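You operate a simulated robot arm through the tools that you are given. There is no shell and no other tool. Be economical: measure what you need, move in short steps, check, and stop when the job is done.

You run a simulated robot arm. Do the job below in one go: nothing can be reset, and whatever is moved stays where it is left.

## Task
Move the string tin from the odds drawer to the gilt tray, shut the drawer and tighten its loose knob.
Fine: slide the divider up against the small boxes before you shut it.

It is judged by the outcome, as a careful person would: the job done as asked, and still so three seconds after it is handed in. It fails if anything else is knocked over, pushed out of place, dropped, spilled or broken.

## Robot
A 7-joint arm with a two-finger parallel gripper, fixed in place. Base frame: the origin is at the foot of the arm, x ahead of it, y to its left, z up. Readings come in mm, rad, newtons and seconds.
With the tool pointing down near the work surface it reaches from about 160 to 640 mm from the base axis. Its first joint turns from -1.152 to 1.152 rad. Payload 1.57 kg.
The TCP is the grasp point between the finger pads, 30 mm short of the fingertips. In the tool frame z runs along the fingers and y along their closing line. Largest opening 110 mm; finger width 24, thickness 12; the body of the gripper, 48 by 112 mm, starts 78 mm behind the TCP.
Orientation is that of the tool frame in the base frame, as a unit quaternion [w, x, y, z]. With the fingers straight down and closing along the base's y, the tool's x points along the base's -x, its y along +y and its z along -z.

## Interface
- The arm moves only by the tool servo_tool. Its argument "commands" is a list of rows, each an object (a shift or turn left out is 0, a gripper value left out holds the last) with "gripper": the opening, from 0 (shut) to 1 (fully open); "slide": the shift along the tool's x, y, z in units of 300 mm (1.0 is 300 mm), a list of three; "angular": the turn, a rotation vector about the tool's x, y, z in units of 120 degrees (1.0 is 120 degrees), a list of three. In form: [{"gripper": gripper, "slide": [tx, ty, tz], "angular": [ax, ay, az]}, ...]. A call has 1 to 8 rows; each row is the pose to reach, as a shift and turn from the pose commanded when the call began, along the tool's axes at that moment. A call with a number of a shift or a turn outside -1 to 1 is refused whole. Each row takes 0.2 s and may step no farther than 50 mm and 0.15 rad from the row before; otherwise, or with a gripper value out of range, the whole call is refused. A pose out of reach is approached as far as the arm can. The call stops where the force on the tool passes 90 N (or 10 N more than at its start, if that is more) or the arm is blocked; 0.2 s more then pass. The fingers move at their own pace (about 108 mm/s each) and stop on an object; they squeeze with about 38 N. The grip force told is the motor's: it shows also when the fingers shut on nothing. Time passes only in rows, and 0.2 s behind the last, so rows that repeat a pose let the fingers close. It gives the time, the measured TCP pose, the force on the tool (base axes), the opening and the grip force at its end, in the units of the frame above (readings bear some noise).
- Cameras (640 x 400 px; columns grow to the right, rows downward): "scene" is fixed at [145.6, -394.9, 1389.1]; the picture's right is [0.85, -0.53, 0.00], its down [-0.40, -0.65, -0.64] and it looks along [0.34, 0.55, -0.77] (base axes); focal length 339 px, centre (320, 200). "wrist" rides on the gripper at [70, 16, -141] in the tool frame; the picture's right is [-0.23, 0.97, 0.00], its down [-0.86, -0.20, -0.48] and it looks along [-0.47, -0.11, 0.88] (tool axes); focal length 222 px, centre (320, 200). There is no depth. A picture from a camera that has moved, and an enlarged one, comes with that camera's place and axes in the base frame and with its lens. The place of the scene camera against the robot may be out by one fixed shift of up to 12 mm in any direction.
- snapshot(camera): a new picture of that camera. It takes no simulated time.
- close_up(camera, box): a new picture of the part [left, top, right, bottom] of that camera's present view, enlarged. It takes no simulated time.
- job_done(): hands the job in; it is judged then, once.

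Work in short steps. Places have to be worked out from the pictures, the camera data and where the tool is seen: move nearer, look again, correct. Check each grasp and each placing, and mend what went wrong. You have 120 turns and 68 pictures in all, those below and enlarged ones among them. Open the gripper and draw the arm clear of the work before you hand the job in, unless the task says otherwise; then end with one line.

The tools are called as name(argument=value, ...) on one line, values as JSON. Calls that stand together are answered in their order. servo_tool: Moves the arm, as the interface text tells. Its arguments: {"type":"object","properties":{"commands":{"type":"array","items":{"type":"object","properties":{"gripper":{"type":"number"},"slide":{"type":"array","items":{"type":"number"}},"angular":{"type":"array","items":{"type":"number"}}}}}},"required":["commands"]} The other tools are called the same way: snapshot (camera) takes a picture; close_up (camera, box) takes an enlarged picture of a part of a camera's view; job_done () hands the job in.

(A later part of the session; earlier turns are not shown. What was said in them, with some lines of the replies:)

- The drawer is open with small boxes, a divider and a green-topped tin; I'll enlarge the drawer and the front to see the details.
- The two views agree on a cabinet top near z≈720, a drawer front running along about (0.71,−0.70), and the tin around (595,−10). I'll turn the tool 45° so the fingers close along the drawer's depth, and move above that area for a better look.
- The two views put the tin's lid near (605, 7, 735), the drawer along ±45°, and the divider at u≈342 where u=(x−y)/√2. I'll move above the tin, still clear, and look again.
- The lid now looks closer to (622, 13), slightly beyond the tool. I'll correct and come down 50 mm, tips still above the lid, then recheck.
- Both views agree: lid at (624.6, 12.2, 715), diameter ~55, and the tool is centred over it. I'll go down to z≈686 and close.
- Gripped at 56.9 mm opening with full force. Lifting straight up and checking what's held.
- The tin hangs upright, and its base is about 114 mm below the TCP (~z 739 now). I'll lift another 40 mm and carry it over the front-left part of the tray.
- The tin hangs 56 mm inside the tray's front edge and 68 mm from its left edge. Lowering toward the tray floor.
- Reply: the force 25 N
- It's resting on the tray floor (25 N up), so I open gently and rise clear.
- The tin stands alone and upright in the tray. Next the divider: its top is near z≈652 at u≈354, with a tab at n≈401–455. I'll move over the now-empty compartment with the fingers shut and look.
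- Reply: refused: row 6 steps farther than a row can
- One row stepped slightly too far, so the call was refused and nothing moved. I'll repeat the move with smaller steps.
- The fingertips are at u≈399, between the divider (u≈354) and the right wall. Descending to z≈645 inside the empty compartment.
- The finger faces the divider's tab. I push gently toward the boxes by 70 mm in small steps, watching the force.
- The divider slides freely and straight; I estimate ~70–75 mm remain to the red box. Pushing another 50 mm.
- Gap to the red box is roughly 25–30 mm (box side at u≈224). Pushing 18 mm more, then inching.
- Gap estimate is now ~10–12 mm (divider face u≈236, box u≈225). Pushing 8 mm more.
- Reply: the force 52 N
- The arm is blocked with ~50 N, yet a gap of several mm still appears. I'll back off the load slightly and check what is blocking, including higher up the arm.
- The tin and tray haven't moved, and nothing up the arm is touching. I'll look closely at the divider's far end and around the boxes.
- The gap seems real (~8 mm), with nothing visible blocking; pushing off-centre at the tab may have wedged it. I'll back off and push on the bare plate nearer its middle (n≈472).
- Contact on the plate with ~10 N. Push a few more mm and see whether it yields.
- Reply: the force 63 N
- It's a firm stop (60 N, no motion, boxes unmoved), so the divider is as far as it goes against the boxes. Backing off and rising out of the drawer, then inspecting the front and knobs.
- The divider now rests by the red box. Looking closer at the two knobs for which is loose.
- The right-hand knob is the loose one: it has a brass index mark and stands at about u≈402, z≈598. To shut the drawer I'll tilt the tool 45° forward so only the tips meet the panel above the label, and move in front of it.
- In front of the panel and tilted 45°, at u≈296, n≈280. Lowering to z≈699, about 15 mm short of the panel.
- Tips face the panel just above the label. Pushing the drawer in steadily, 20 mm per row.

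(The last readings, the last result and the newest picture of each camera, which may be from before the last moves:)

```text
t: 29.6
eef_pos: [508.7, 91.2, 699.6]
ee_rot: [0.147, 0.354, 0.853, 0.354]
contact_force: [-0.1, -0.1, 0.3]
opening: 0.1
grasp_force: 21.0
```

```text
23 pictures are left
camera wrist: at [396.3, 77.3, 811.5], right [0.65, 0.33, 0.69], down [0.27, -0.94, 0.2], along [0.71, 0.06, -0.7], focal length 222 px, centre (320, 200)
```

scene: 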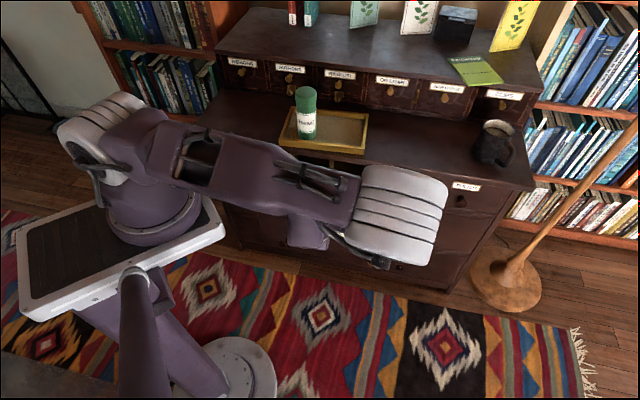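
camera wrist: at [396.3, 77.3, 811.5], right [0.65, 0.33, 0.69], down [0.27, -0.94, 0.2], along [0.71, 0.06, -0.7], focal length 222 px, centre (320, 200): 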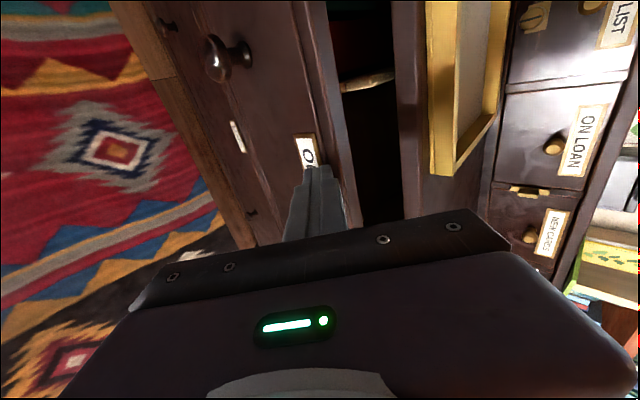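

The drawer is sliding in freely. Continuing: 60 mm more, then shorter steps until it stops.

servo_tool(commands=[{"slide": [0, 0.047, 0.047]}, {"slide": [0, 0.094, 0.094]}, {"slide": [0, 0.141, 0.141]}, {"slide": [0, 0.165, 0.165]}, {"slide": [0, 0.165, 0.165]}])

close_up(camera="wrist", box=[180, 20, 500, 220])

```text
t: 30.8
eef_pos: [557.6, 138.5, 700.3]
ee_rot: [0.147, 0.355, 0.853, 0.352]
contact_force: [0.1, -0.1, -0.6]
opening: 0.0
grasp_force: 21.2
```

```text
2.00 times, centred on (340, 120) of wrist
camera zoom: at [444.9, 125.8, 812.0], right [0.65, 0.33, 0.69], down [0.27, -0.94, 0.2], along [0.71, 0.06, -0.7], focal length 444 px, centre (280, 360)
```

zoom: 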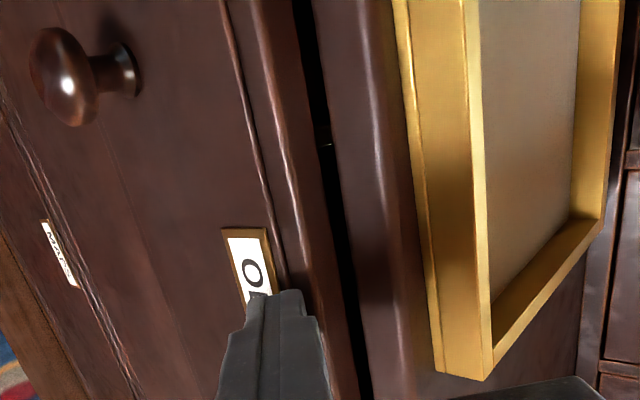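

Nearly shut; a thin gap remains below the cabinet top. Pushing in 5 mm steps until resistance.

servo_tool(commands=[{"slide": [0, 0.012, 0.012]}, {"slide": [0, 0.024, 0.024]}, {"slide": [0, 0.036, 0.036]}, {"slide": [0, 0.048, 0.048]}, {"slide": [0, 0.06, 0.06]}, {"slide": [0, 0.06, 0.06]}])

close_up(camera="wrist", box=[180, 20, 500, 220])

```text
t: 32.2
eef_pos: [575.9, 156.3, 699.5]
ee_rot: [0.146, 0.353, 0.853, 0.355]
contact_force: [-0.6, 0.7, -0.3]
opening: 0.0
grasp_force: 21.1
```

```text
2.00 times, centred on (340, 120) of wrist
camera zoom: at [463.0, 143.9, 811.4], right [0.65, 0.33, 0.69], down [0.27, -0.94, 0.2], along [0.71, 0.06, -0.7], focal length 444 px, centre (280, 360)
```

zoom: 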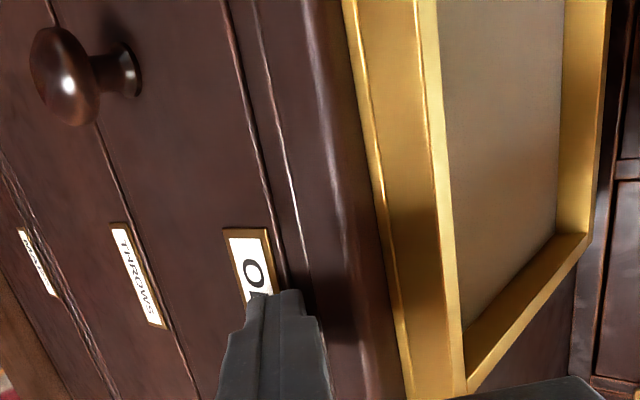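

The front is now tucking under the overhang with no resistance yet. Continuing in 4 mm steps.

servo_tool(commands=[{"slide": [0, 0.01, 0.01]}, {"slide": [0, 0.02, 0.02]}, {"slide": [0, 0.03, 0.03]}, {"slide": [0, 0.04, 0.04]}, {"slide": [0, 0.04, 0.04]}])

snapshot(camera="scene")

```text
t: 33.4
eef_pos: [582.6, 164.4, 695.5]
ee_rot: [0.143, 0.355, 0.856, 0.348]
contact_force: [-52.6, -54.5, -8.2]
opening: 0.0
grasp_force: 21.7
```

```text
20 pictures are left
```

scene: 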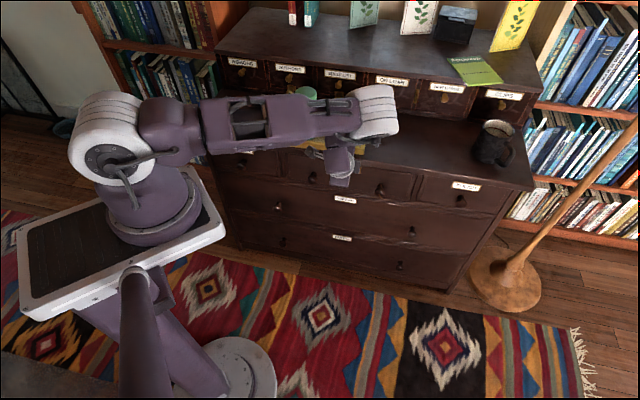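

Firm 75 N stop and the front looks flush: the drawer is shut. Backing away, opening the fingers, levelling the tool to horizontal and moving in front of the right knob.

servo_tool(commands=[{"slide": [0, -0.1, -0.1]}, {"slide": [-0.05, -0.2, -0.1], "angular": [-0.0625, 0, 0]}, {"slide": [-0.11, -0.27, -0.085], "angular": [-0.125, 0, 0]}, {"gripper": 0.6, "slide": [-0.17, -0.33, -0.07], "angular": [-0.1875, 0, 0]}, {"slide": [-0.23, -0.39, -0.055], "angular": [-0.25, 0, 0]}, {"slide": [-0.29, -0.44, -0.04], "angular": [-0.3125, 0, 0]}, {"slide": [-0.347, -0.483, -0.026], "angular": [-0.375, 0, 0]}, {"slide": [-0.347, -0.483, -0.026], "angular": [-0.375, 0, 0]}])

snapshot(camera="wrist")

snapshot(camera="scene")

```text
t: 35.2
eef_pos: [577.3, 17.6, 668.7]
ee_rot: [0.256, 0.283, 0.685, 0.621]
contact_force: [-0.6, 0.3, 0.6]
opening: 65.9
grasp_force: 0.0
out of reach, approached as far as the arm can: row 6, 7, 8
```

```text
19 pictures are left
camera wrist: at [429.3, -30.6, 699.1], right [0.23, -0.09, 0.97], down [0.26, -0.95, -0.15], along [0.94, 0.28, -0.19], focal length 222 px, centre (320, 200)
```

wrist: 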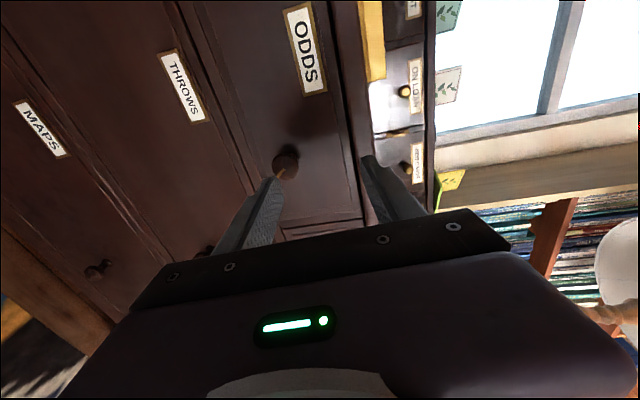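

```text
18 pictures are left
```

scene: 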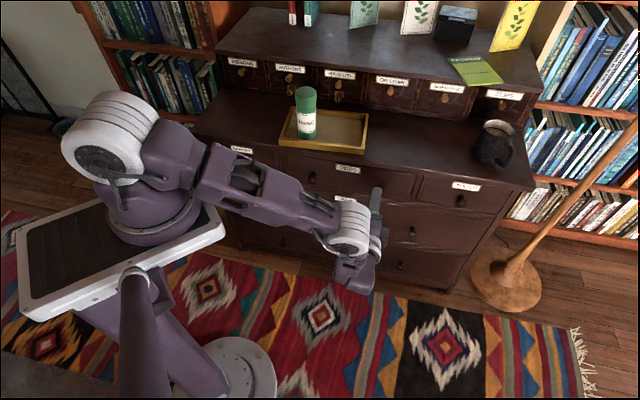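

The tool is now nearly horizontal (≈6° nose-down) at z 669, and the knob face appears at about u≈402, z≈617, n≈520. I'll advance 40 mm and lower a little to test reach.

servo_tool(commands=[{"slide": [-0.01, -0.04, 0.06]}, {"slide": [-0.02, -0.083, 0.133]}, {"slide": [-0.02, -0.083, 0.133]}])

```text
t: 36.0
eef_pos: [614.7, 29.7, 678.2]
ee_rot: [0.257, 0.283, 0.685, 0.62]
contact_force: [0.6, 0.0, 0.3]
opening: 65.9
grasp_force: 0.0
out of reach, approached as far as the arm can: row 1, 2, 3
```

Height is limited with the tool fully horizontal. I'll pitch the nose down about 20° and see what the arm reaches.

servo_tool(commands=[{"slide": [0, 0, 0], "angular": [0.06, 0, 0]}, {"slide": [0, 0, 0], "angular": [0.12, 0, 0]}, {"slide": [0, 0, 0], "angular": [0.167, 0, 0]}, {"slide": [0, 0, 0], "angular": [0.167, 0, 0]}])

```text
t: 37.0
eef_pos: [612.1, 28.5, 678.6]
ee_rot: [0.204, 0.324, 0.782, 0.491]
contact_force: [-0.4, -0.6, -1.0]
opening: 65.7
grasp_force: 0.1
```

Commanded pose follows the reached one, good. With ~26° nose-down, I lower 60 mm toward knob height.

servo_tool(commands=[{"slide": [0.012, -0.06, 0.029]}, {"slide": [0.025, -0.12, 0.058]}, {"slide": [0.037, -0.18, 0.087]}, {"slide": [0.037, -0.18, 0.087]}])

snapshot(camera="wrist")

```text
t: 38.0
eef_pos: [605.0, 39.2, 620.3]
ee_rot: [0.205, 0.323, 0.782, 0.492]
contact_force: [0.0, -0.7, -0.6]
opening: 66.1
grasp_force: 0.0
```

```text
17 pictures are left
camera wrist: at [469.4, 3.1, 696.1], right [0.46, 0.14, 0.88], down [0.24, -0.97, 0.03], along [0.86, 0.2, -0.48], focal length 222 px, centre (320, 200)
```

wrist: 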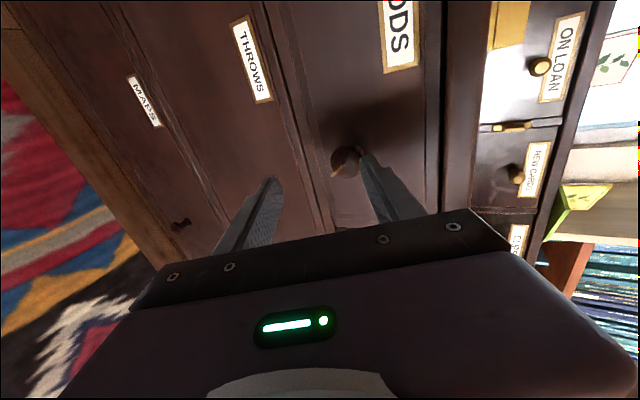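

At this 26° tilt the arm reaches knob height. The knob head is at about u 401, z 617, n 518–542, with its brass pointer at about 4–5 o'clock. I'll pre-roll −30° about the knob axis and approach to just short of it.

servo_tool(commands=[{"gripper": 0.45, "slide": [0.004, 0.0, 0.0], "angular": [0, -0.027, -0.056]}, {"slide": [0.008, 0.012, 0.01], "angular": [0, -0.054, -0.112]}, {"slide": [0.01, 0.025, 0.03], "angular": [0, -0.081, -0.168]}, {"slide": [0.012, 0.035, 0.04], "angular": [0, -0.108, -0.225]}, {"slide": [0.012, 0.04, 0.05], "angular": [0, -0.108, -0.225]}, {"slide": [0.012, 0.04, 0.05], "angular": [0, -0.108, -0.225]}])

snapshot(camera="wrist")

```text
t: 39.4
eef_pos: [615.7, 52.2, 623.3]
ee_rot: [0.399, 0.185, 0.808, 0.391]
contact_force: [0.2, 0.0, 0.5]
opening: 49.6
grasp_force: 0.1
```

```text
16 pictures are left
camera wrist: at [460.8, 37.8, 654.6], right [0.13, 0.47, 0.87], down [0.15, -0.88, 0.45], along [0.98, 0.07, -0.18], focal length 222 px, centre (320, 200)
```

wrist: 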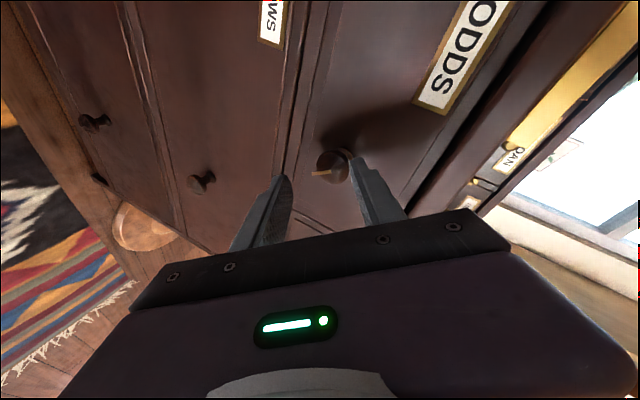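

Aligned: the axis passes through the knob (K≈u 402, n 530, z 615). Advancing 37 mm along the axis so the pads straddle the head, tips just short of the panel.

servo_tool(commands=[{"slide": [0.001, 0.018, 0.037]}, {"slide": [0.002, 0.035, 0.074]}, {"slide": [0.002, 0.052, 0.111]}, {"slide": [0.002, 0.052, 0.111]}])

close_up(camera="wrist", box=[200, 80, 440, 230])

```text
t: 40.4
eef_pos: [641.5, 79.3, 623.1]
ee_rot: [0.399, 0.186, 0.807, 0.393]
contact_force: [0.0, -0.1, -0.5]
opening: 49.7
grasp_force: 0.0
```

```text
2.67 times, centred on (320, 155) of wrist
camera zoom: at [486.4, 65.0, 654.9], right [0.13, 0.47, 0.87], down [0.15, -0.88, 0.45], along [0.98, 0.07, -0.18], focal length 592 px, centre (320, 320)
```

zoom: 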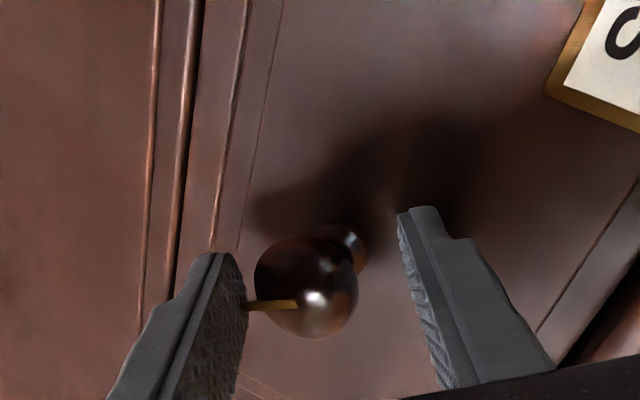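

The head sits ~4 mm toward the lower finger and well centred otherwise. Shifting by that and closing on it.

servo_tool(commands=[{"slide": [0, -0.014, 0.01]}, {"gripper": 0.1, "slide": [0, -0.014, 0.01]}, {"gripper": 0.1, "slide": [0, -0.014, 0.01]}, {"gripper": 0.1, "slide": [0, -0.014, 0.01]}])

close_up(camera="wrist", box=[200, 80, 440, 230])

```text
t: 41.4
eef_pos: [644.2, 77.6, 618.9]
ee_rot: [0.398, 0.186, 0.809, 0.391]
contact_force: [6.2, -8.5, -14.0]
opening: 33.3
grasp_force: 40.6
```

```text
2.67 times, centred on (320, 155) of wrist
camera zoom: at [488.4, 62.6, 650.3], right [0.13, 0.47, 0.87], down [0.15, -0.88, 0.45], along [0.98, 0.07, -0.18], focal length 592 px, centre (320, 320)
```

zoom: 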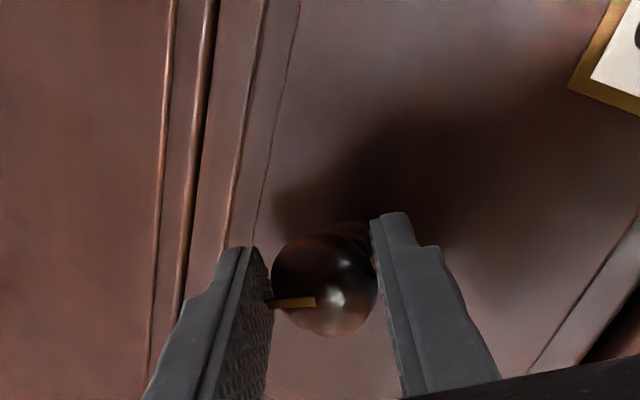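

Gripped on the 33 mm head with ~40 N. Turning clockwise (as seen from the front) about the knob's own axis, 60° in 7.5° steps.

servo_tool(commands=[{"slide": [-0.004, 0.001, -0.0005], "angular": [0, 0.0271, 0.0563]}, {"slide": [-0.0079, 0.002, -0.0009], "angular": [0, 0.0541, 0.1125]}, {"slide": [-0.012, 0.002, -0.001], "angular": [0, 0.0812, 0.1688]}, {"slide": [-0.0161, 0.002, -0.001], "angular": [0, 0.1083, 0.225]}, {"slide": [-0.02, 0.001, -0.0005], "angular": [0, 0.1353, 0.2813]}, {"slide": [-0.024, 0, 0], "angular": [0, 0.1624, 0.3375]}, {"slide": [-0.0275, -0.0015, 0.001], "angular": [0, 0.1894, 0.3938]}, {"slide": [-0.031, -0.003, 0.0017], "angular": [0, 0.2165, 0.45]}])

close_up(camera="wrist", box=[200, 80, 440, 230])

```text
t: 43.2
eef_pos: [650.5, 92.8, 653.7]
ee_rot: [0.028, 0.424, 0.715, 0.555]
contact_force: [0.2, -0.5, -0.9]
opening: 10.9
grasp_force: 0.0
out of reach, approached as far as the arm can: row 7, 8
```

```text
2.67 times, centred on (320, 155) of wrist
camera zoom: at [542.6, 29.8, 750.9], right [0.7, -0.12, 0.7], down [0.19, -0.92, -0.35], along [0.69, 0.38, -0.62], focal length 592 px, centre (320, 320)
```

zoom: 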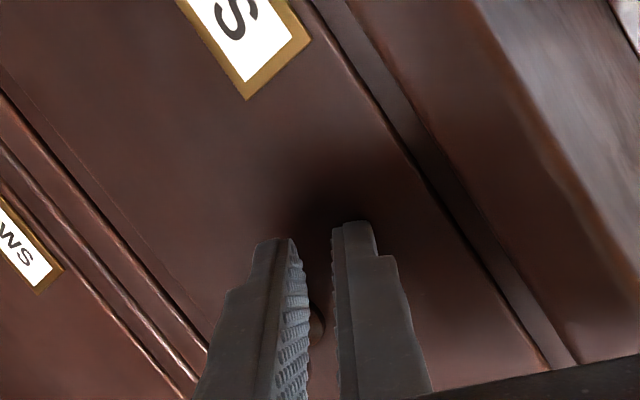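

The last part went out of reach and the fingers slipped off upward. I'll retreat and check the knob's state.

servo_tool(commands=[{"gripper": 0.45, "slide": [0, 0, -0.08]}, {"slide": [0, 0, -0.16]}, {"slide": [0, 0, -0.24]}, {"slide": [0, 0, -0.24]}])

snapshot(camera="wrist")

```text
t: 44.2
eef_pos: [608.6, 38.8, 678.5]
ee_rot: [0.026, 0.425, 0.717, 0.552]
contact_force: [0.5, 0.3, -0.4]
opening: 49.3
grasp_force: 0.1
```

```text
12 pictures are left
camera wrist: at [502.8, -24.1, 777.3], right [0.71, -0.12, 0.69], down [0.19, -0.92, -0.35], along [0.68, 0.38, -0.63], focal length 222 px, centre (320, 200)
```

wrist: 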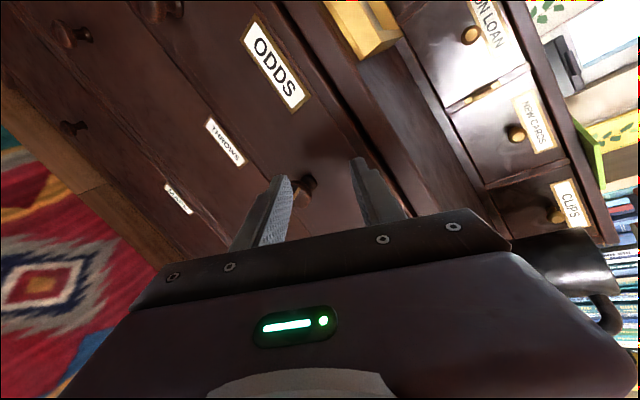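

Enlarging the knob to read its pointer.

close_up(camera="wrist", box=[270, 160, 340, 210])

```text
8.00 times, centred on (305, 185) of wrist
camera zoom: at [502.8, -24.1, 777.3], right [0.71, -0.12, 0.69], down [0.19, -0.92, -0.35], along [0.68, 0.38, -0.63], focal length 1777 px, centre (440, 320)
```

zoom: 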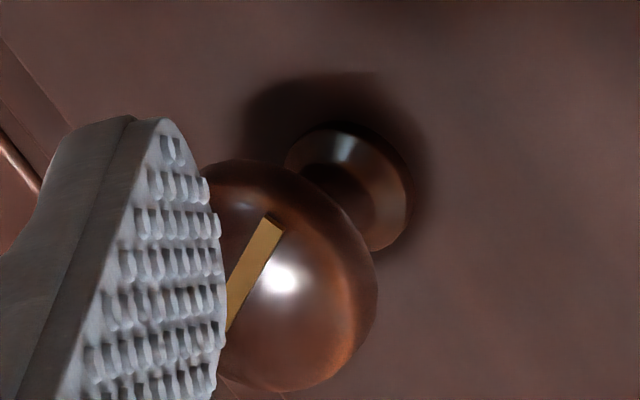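

The pointer now shows near 11 o'clock. The right-tilted side is out of reach, so I'll re-roll to about −60° (tail to the left) and turn up to 0°, which is within reach. First rolling back in front of the knob.

servo_tool(commands=[{"slide": [0.002, -0.02, 0.0], "angular": [0, -0.0289, -0.06]}, {"slide": [0.004, -0.04, 0.01], "angular": [0, -0.0578, -0.12]}, {"slide": [0.006, -0.06, 0.02], "angular": [0, -0.0867, -0.18]}, {"slide": [0.008, -0.08, 0.04], "angular": [0, -0.1156, -0.24]}, {"slide": [0.01, -0.1, 0.05], "angular": [0, -0.1445, -0.3]}, {"slide": [0.012, -0.12, 0.07], "angular": [0, -0.1734, -0.36]}, {"slide": [0.015, -0.14, 0.08], "angular": [0, -0.2023, -0.42]}, {"slide": [0.017, -0.157, 0.092], "angular": [0, -0.2312, -0.48]}])

servo_tool(commands=[{"slide": [0, 0, 0], "angular": [0, -0.0265, -0.055]}, {"slide": [0, 0, 0], "angular": [0, -0.053, -0.11]}, {"slide": [0, 0, 0], "angular": [0, -0.0794, -0.165]}, {"slide": [0, 0, 0], "angular": [0, -0.0794, -0.165]}])

snapshot(camera="wrist")

```text
t: 46.0
eef_pos: [593.0, 60.8, 630.9]
ee_rot: [0.45, 0.145, 0.805, 0.359]
contact_force: [-1.2, 0.8, -0.2]
opening: 49.4
grasp_force: 0.2
```

```text
t: 47.0
eef_pos: [594.1, 65.2, 635.8]
ee_rot: [0.57, 0.034, 0.778, 0.262]
contact_force: [0.0, 1.1, -0.4]
opening: 49.6
grasp_force: 0.0
out of reach, approached as far as the arm can: row 3, 4
```

```text
10 pictures are left
camera wrist: at [438.3, 50.2, 614.3], right [-0.16, 0.76, 0.63], down [-0.09, -0.65, 0.76], along [0.98, 0.07, 0.17], focal length 222 px, centre (320, 200)
```

wrist: 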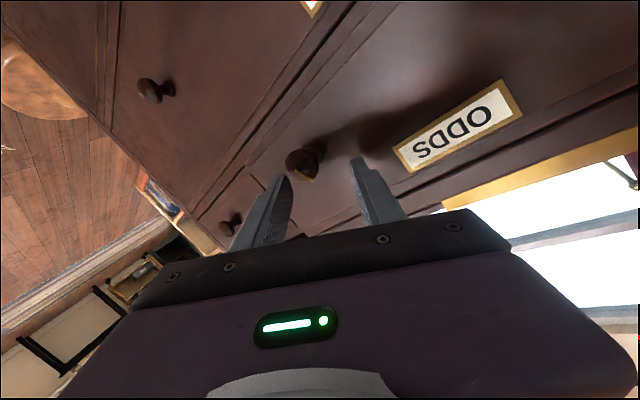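

The knob appears slightly off from expected; I'll check in the scene view whether the drawer is still shut and where the knob is.

close_up(camera="scene", box=[280, 130, 440, 230])

```text
4.00 times, centred on (360, 180) of scene
camera zoom: at [145.6, -394.9, 1389.1], right [0.85, -0.53, 0.0], down [-0.4, -0.65, -0.64], along [0.34, 0.55, -0.77], focal length 1357 px, centre (160, 280)
```

zoom: 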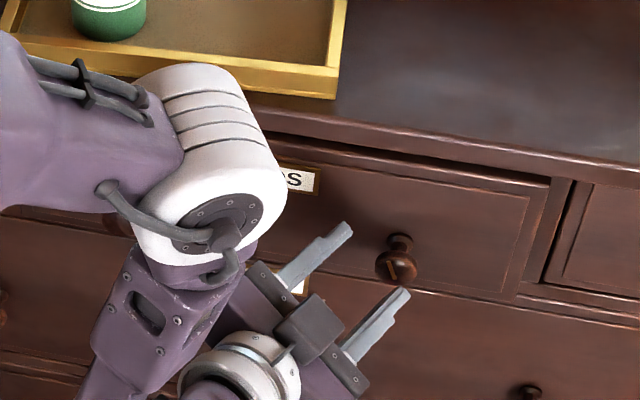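

The drawer got pulled ~20 mm open during the slip; I'll re-shut it after. The knob is now near u 401, n 509, z 616; aligning and advancing onto it.

servo_tool(commands=[{"slide": [0.017, -0.042, 0]}, {"slide": [0.017, -0.042, 0.04]}, {"slide": [0.017, -0.042, 0.08]}, {"slide": [0.017, -0.042, 0.11]}, {"slide": [0.017, -0.042, 0.11]}])

close_up(camera="wrist", box=[200, 80, 440, 230])

```text
t: 48.2
eef_pos: [607.5, 65.5, 638.8]
ee_rot: [0.57, 0.033, 0.778, 0.263]
contact_force: [0.8, -0.7, 0.0]
opening: 49.4
grasp_force: 0.0
out of reach, approached as far as the arm can: row 1, 2, 3, 4, 5
```

```text
2.67 times, centred on (320, 155) of wrist
camera zoom: at [451.1, 52.0, 615.6], right [-0.16, 0.76, 0.63], down [-0.09, -0.65, 0.76], along [0.98, 0.07, 0.17], focal length 592 px, centre (320, 320)
```

zoom: 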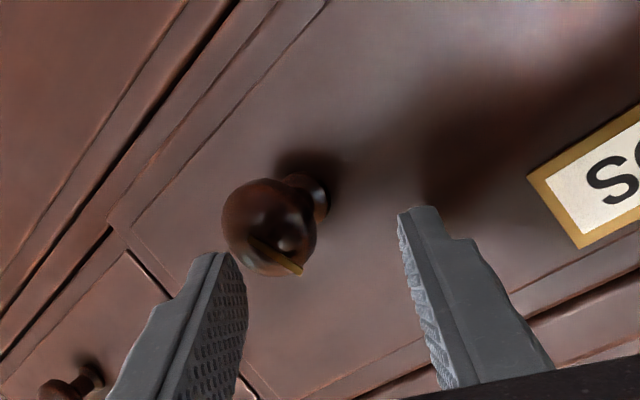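

φ=−60° is outside the arm's reach there; −30° worked before, so I return to −30° at a pre-grasp point.

servo_tool(commands=[{"slide": [0, 0, -0.04], "angular": [0, 0.027, 0.056]}, {"slide": [-0.002, -0.02, -0.04], "angular": [0, 0.054, 0.112]}, {"slide": [-0.004, -0.035, -0.04], "angular": [0, 0.081, 0.169]}, {"slide": [-0.004, -0.044, -0.04], "angular": [0, 0.108, 0.225]}, {"slide": [-0.004, -0.044, -0.04], "angular": [0, 0.108, 0.225]}])

```text
t: 49.4
eef_pos: [598.5, 48.7, 635.7]
ee_rot: [0.401, 0.186, 0.808, 0.39]
contact_force: [0.3, 0.1, -0.4]
opening: 49.4
grasp_force: 0.1
```

At −30° again with the pose reached exactly. Advancing onto the knob (K≈u 405, n 508, z 613) and checking before closing.

servo_tool(commands=[{"slide": [-0.01, -0.01, 0]}, {"slide": [-0.01, -0.01, 0.045]}, {"slide": [-0.01, -0.01, 0.09]}, {"slide": [-0.01, -0.01, 0.124]}, {"slide": [-0.01, -0.01, 0.124]}])

close_up(camera="wrist", box=[200, 80, 440, 230])

```text
t: 50.6
eef_pos: [630.3, 62.2, 620.9]
ee_rot: [0.401, 0.184, 0.808, 0.39]
contact_force: [-0.3, 0.1, -0.4]
opening: 49.5
grasp_force: 0.0
```

```text
2.67 times, centred on (320, 155) of wrist
camera zoom: at [474.4, 49.2, 651.4], right [0.12, 0.47, 0.87], down [0.14, -0.88, 0.45], along [0.98, 0.07, -0.18], focal length 592 px, centre (320, 320)
```

zoom: 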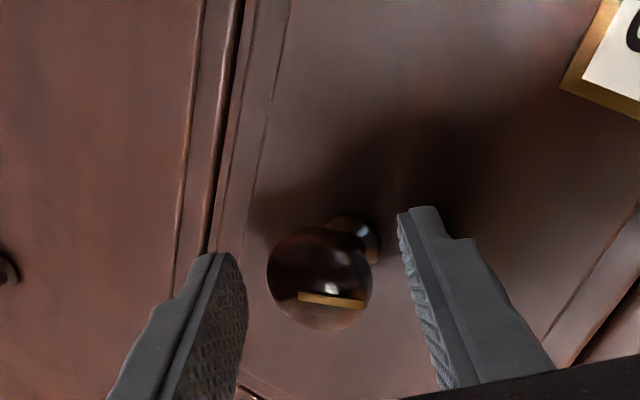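

Well centred (within ~1 mm), pointer at about 11 o'clock. Closing on the head.

servo_tool(commands=[{"gripper": 0.1, "slide": [0, -0.003, 0]}, {"gripper": 0.1, "slide": [0, -0.003, 0]}, {"gripper": 0.1, "slide": [0, -0.003, 0]}])

servo_tool(commands=[{"slide": [-0.0045, -0.0006, 0], "angular": [0, 0.0289, 0.06]}, {"slide": [-0.009, -0.0012, 0], "angular": [0, 0.0578, 0.12]}, {"slide": [-0.0135, -0.002, 0.0005], "angular": [0, 0.0867, 0.18]}, {"slide": [-0.018, -0.0025, 0.001], "angular": [0, 0.1156, 0.24]}, {"slide": [-0.022, -0.003, 0.001], "angular": [0, 0.1445, 0.3]}])

close_up(camera="wrist", box=[200, 80, 440, 230])

```text
t: 51.4
eef_pos: [629.6, 62.3, 619.8]
ee_rot: [0.401, 0.185, 0.808, 0.389]
contact_force: [0.3, -0.6, -6.3]
opening: 33.3
grasp_force: 41.4
```

```text
t: 52.6
eef_pos: [633.3, 58.0, 621.4]
ee_rot: [0.138, 0.365, 0.763, 0.516]
contact_force: [-1.9, -0.6, -22.4]
opening: 33.6
grasp_force: 41.1
```

```text
2.67 times, centred on (320, 155) of wrist
camera zoom: at [509.5, 13.3, 709.0], right [0.56, 0.04, 0.83], down [0.23, -0.97, -0.11], along [0.79, 0.26, -0.55], focal length 592 px, centre (320, 320)
```

zoom: 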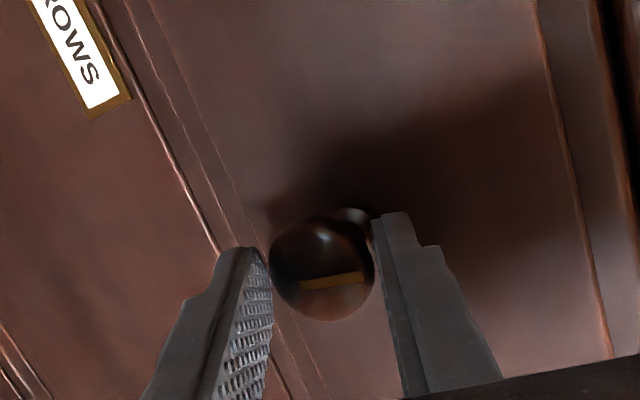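

The pointer is now almost exactly at 12 o'clock and the tool slipped relative to the knob at the end, suggesting it's reached its tight stop. I'll confirm by releasing, rolling back, and turning once more.

servo_tool(commands=[{"gripper": 0.45}, {"gripper": 0.45}, {"slide": [0.004, -0.001, 0], "angular": [0, -0.0289, -0.06]}, {"slide": [0.008, -0.002, 0.001], "angular": [0, -0.0578, -0.12]}, {"slide": [0.012, -0.003, 0.001], "angular": [0, -0.0867, -0.18]}, {"slide": [0.016, -0.004, 0.002], "angular": [0, -0.1156, -0.24]}, {"slide": [0.019, -0.005, 0.002], "angular": [0, -0.1445, -0.3]}, {"slide": [0.019, -0.005, 0.002], "angular": [0, -0.1445, -0.3]}])

servo_tool(commands=[{"gripper": 0.1}, {"gripper": 0.1}, {"gripper": 0.1}])

servo_tool(commands=[{"slide": [-0.0045, -0.0006, 0], "angular": [0, 0.0289, 0.06]}, {"slide": [-0.009, -0.0012, 0], "angular": [0, 0.0578, 0.12]}, {"slide": [-0.0135, -0.002, 0.0005], "angular": [0, 0.0867, 0.18]}, {"slide": [-0.018, -0.0025, 0.001], "angular": [0, 0.1156, 0.24]}])

close_up(camera="wrist", box=[200, 80, 440, 230])

```text
t: 54.4
eef_pos: [630.8, 63.0, 622.1]
ee_rot: [0.403, 0.185, 0.808, 0.389]
contact_force: [-0.2, 0.4, 0.3]
opening: 49.7
grasp_force: 0.0
```

```text
t: 55.2
eef_pos: [631.4, 60.8, 622.0]
ee_rot: [0.401, 0.185, 0.808, 0.39]
contact_force: [3.2, -6.3, -12.1]
opening: 33.1
grasp_force: 40.7
```

```text
t: 56.2
eef_pos: [634.0, 58.2, 622.6]
ee_rot: [0.192, 0.333, 0.779, 0.495]
contact_force: [5.4, -7.5, -27.2]
opening: 32.6
grasp_force: 41.1
```

```text
2.67 times, centred on (320, 155) of wrist
camera zoom: at [500.9, 21.5, 702.2], right [0.48, 0.12, 0.87], down [0.24, -0.97, 0.0], along [0.84, 0.2, -0.5], focal length 592 px, centre (320, 320)
```

zoom: 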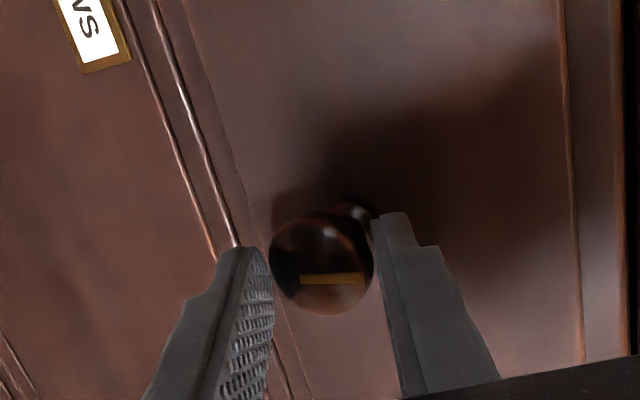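

The pointer stayed at 12 o'clock while the tool turned another 32°: the knob is tight against its stop. Releasing without turning back, withdrawing straight, then shifting left of the knob with fingers shut to re-shut the drawer.

servo_tool(commands=[{"gripper": 0.45}, {"gripper": 0.45}, {"gripper": 0.45, "slide": [0, 0, -0.07]}, {"slide": [0, 0, -0.14]}, {"slide": [0, 0, -0.2]}, {"gripper": 0, "slide": [0.08, 0, -0.2]}, {"gripper": 0, "slide": [0.157, 0, -0.2]}, {"gripper": 0, "slide": [0.157, 0, -0.2]}])

servo_tool(commands=[{"slide": [0, 0.05, 0.1]}, {"slide": [0, 0.08, 0.165]}, {"slide": [0, 0.095, 0.2]}, {"slide": [0, 0.11, 0.23]}, {"slide": [0, 0.12, 0.25]}, {"slide": [0, 0.131, 0.273]}, {"slide": [0, 0.136, 0.284]}, {"slide": [0, 0.136, 0.284]}])

```text
t: 58.0
eef_pos: [563.1, 52.9, 651.6]
ee_rot: [0.193, 0.332, 0.778, 0.497]
contact_force: [-0.1, 0.0, 0.2]
opening: 0.1
grasp_force: 21.2
```

```text
t: 59.8
eef_pos: [629.3, 120.9, 652.7]
ee_rot: [0.194, 0.331, 0.779, 0.496]
contact_force: [-0.7, 0.0, -0.4]
opening: 0.2
grasp_force: 21.4
```

No stop felt yet at n≈530; continuing in small steps until resistance.

servo_tool(commands=[{"slide": [0, 0.005, 0.01]}, {"slide": [0, 0.01, 0.02]}, {"slide": [0, 0.015, 0.03]}, {"slide": [0, 0.02, 0.04]}, {"slide": [0, 0.02, 0.04]}])

close_up(camera="scene", box=[280, 130, 440, 230])

```text
t: 60.3
eef_pos: [629.4, 121.6, 652.1]
ee_rot: [0.193, 0.33, 0.779, 0.497]
contact_force: [-45.6, -26.5, 38.3]
opening: 0.0
grasp_force: 21.5
stopped in row 2: the force on the tool passed its limit (the readings are from after the stop); the commanded pose is now the measured one
```

```text
4.00 times, centred on (360, 180) of scene
camera zoom: at [144.0, -395.5, 1389.1], right [0.85, -0.53, 0.0], down [-0.4, -0.65, -0.64], along [0.34, 0.55, -0.77], focal length 1357 px, centre (160, 280)
```

zoom: 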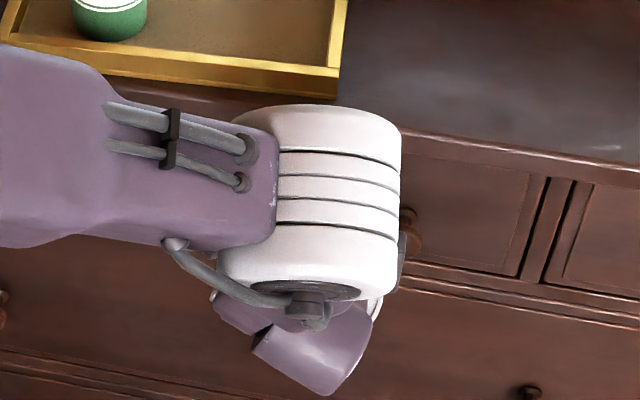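

A firm stop. Backing the arm away and up to view the drawer and knob.

servo_tool(commands=[{"slide": [0, -0.04, -0.09]}, {"slide": [0, -0.08, -0.18]}, {"slide": [0, -0.12, -0.27]}, {"slide": [0.1, -0.12, -0.34]}, {"slide": [0.2, -0.12, -0.4]}, {"slide": [0.3, -0.1, -0.48]}, {"slide": [0.4, -0.05, -0.52]}, {"slide": [0.5, 0.0, -0.56]}])

snapshot(camera="scene")

```text
t: 62.1
eef_pos: [418.7, 120.6, 726.9]
ee_rot: [0.192, 0.331, 0.78, 0.496]
contact_force: [-0.1, 0.6, -1.1]
opening: 0.0
grasp_force: 21.5
```

```text
3 pictures are left
```

scene: 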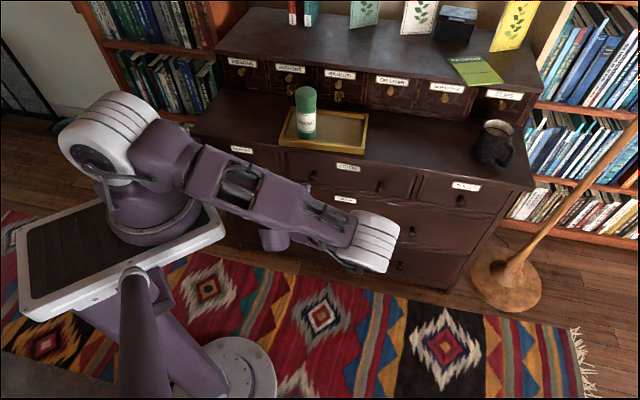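

Now a close look at the drawer front and both knobs with the arm out of the way.

close_up(camera="scene", box=[285, 140, 445, 220])

```text
4.00 times, centred on (365, 180) of scene
camera zoom: at [145.6, -394.9, 1389.1], right [0.85, -0.53, 0.0], down [-0.4, -0.65, -0.64], along [0.34, 0.55, -0.77], focal length 1357 px, centre (140, 280)
```

zoom: 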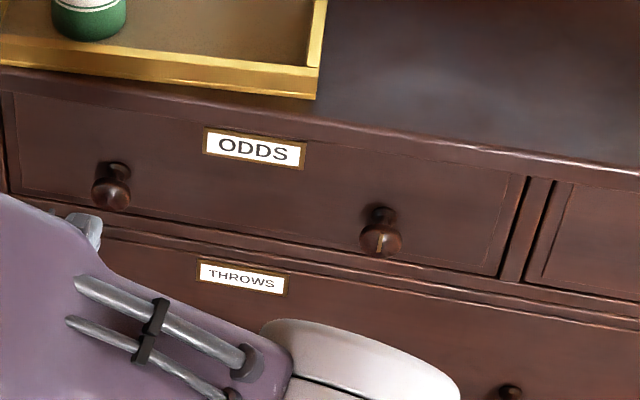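

Drawer flush, pointer straight up, tin upright in the tray. Opening the gripper and drawing the arm further up and clear.

servo_tool(commands=[{"gripper": 1, "slide": [0, 0.1, -0.05]}, {"gripper": 1, "slide": [0, 0.2, -0.1]}, {"gripper": 1, "slide": [0, 0.3, -0.15]}, {"gripper": 1, "slide": [0, 0.3, -0.15]}, {"gripper": 1, "slide": [0, 0.3, -0.15]}])

snapshot(camera="scene")

```text
t: 63.3
eef_pos: [420.8, 115.6, 830.3]
ee_rot: [0.193, 0.33, 0.78, 0.496]
contact_force: [0.9, -0.7, 0.1]
opening: 109.9
grasp_force: 0.1
```

```text
1 pictures are left
```

scene: 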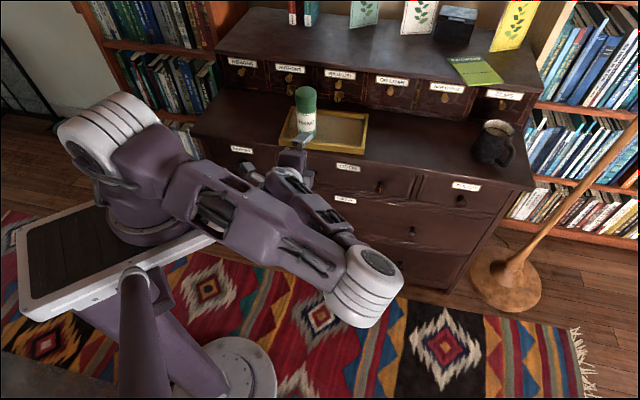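

Everything is in place, the arm is clear with the gripper open, and nothing else has moved; handing in.

job_done()

```text
The job is handed in.
```

The string tin is upright in the gilt tray, the odds drawer is shut flush, and its right-hand knob is turned clockwise to a firm stop; the divider stopped hard beside the red box, but I estimate a gap of up to about 1 cm still remained there.
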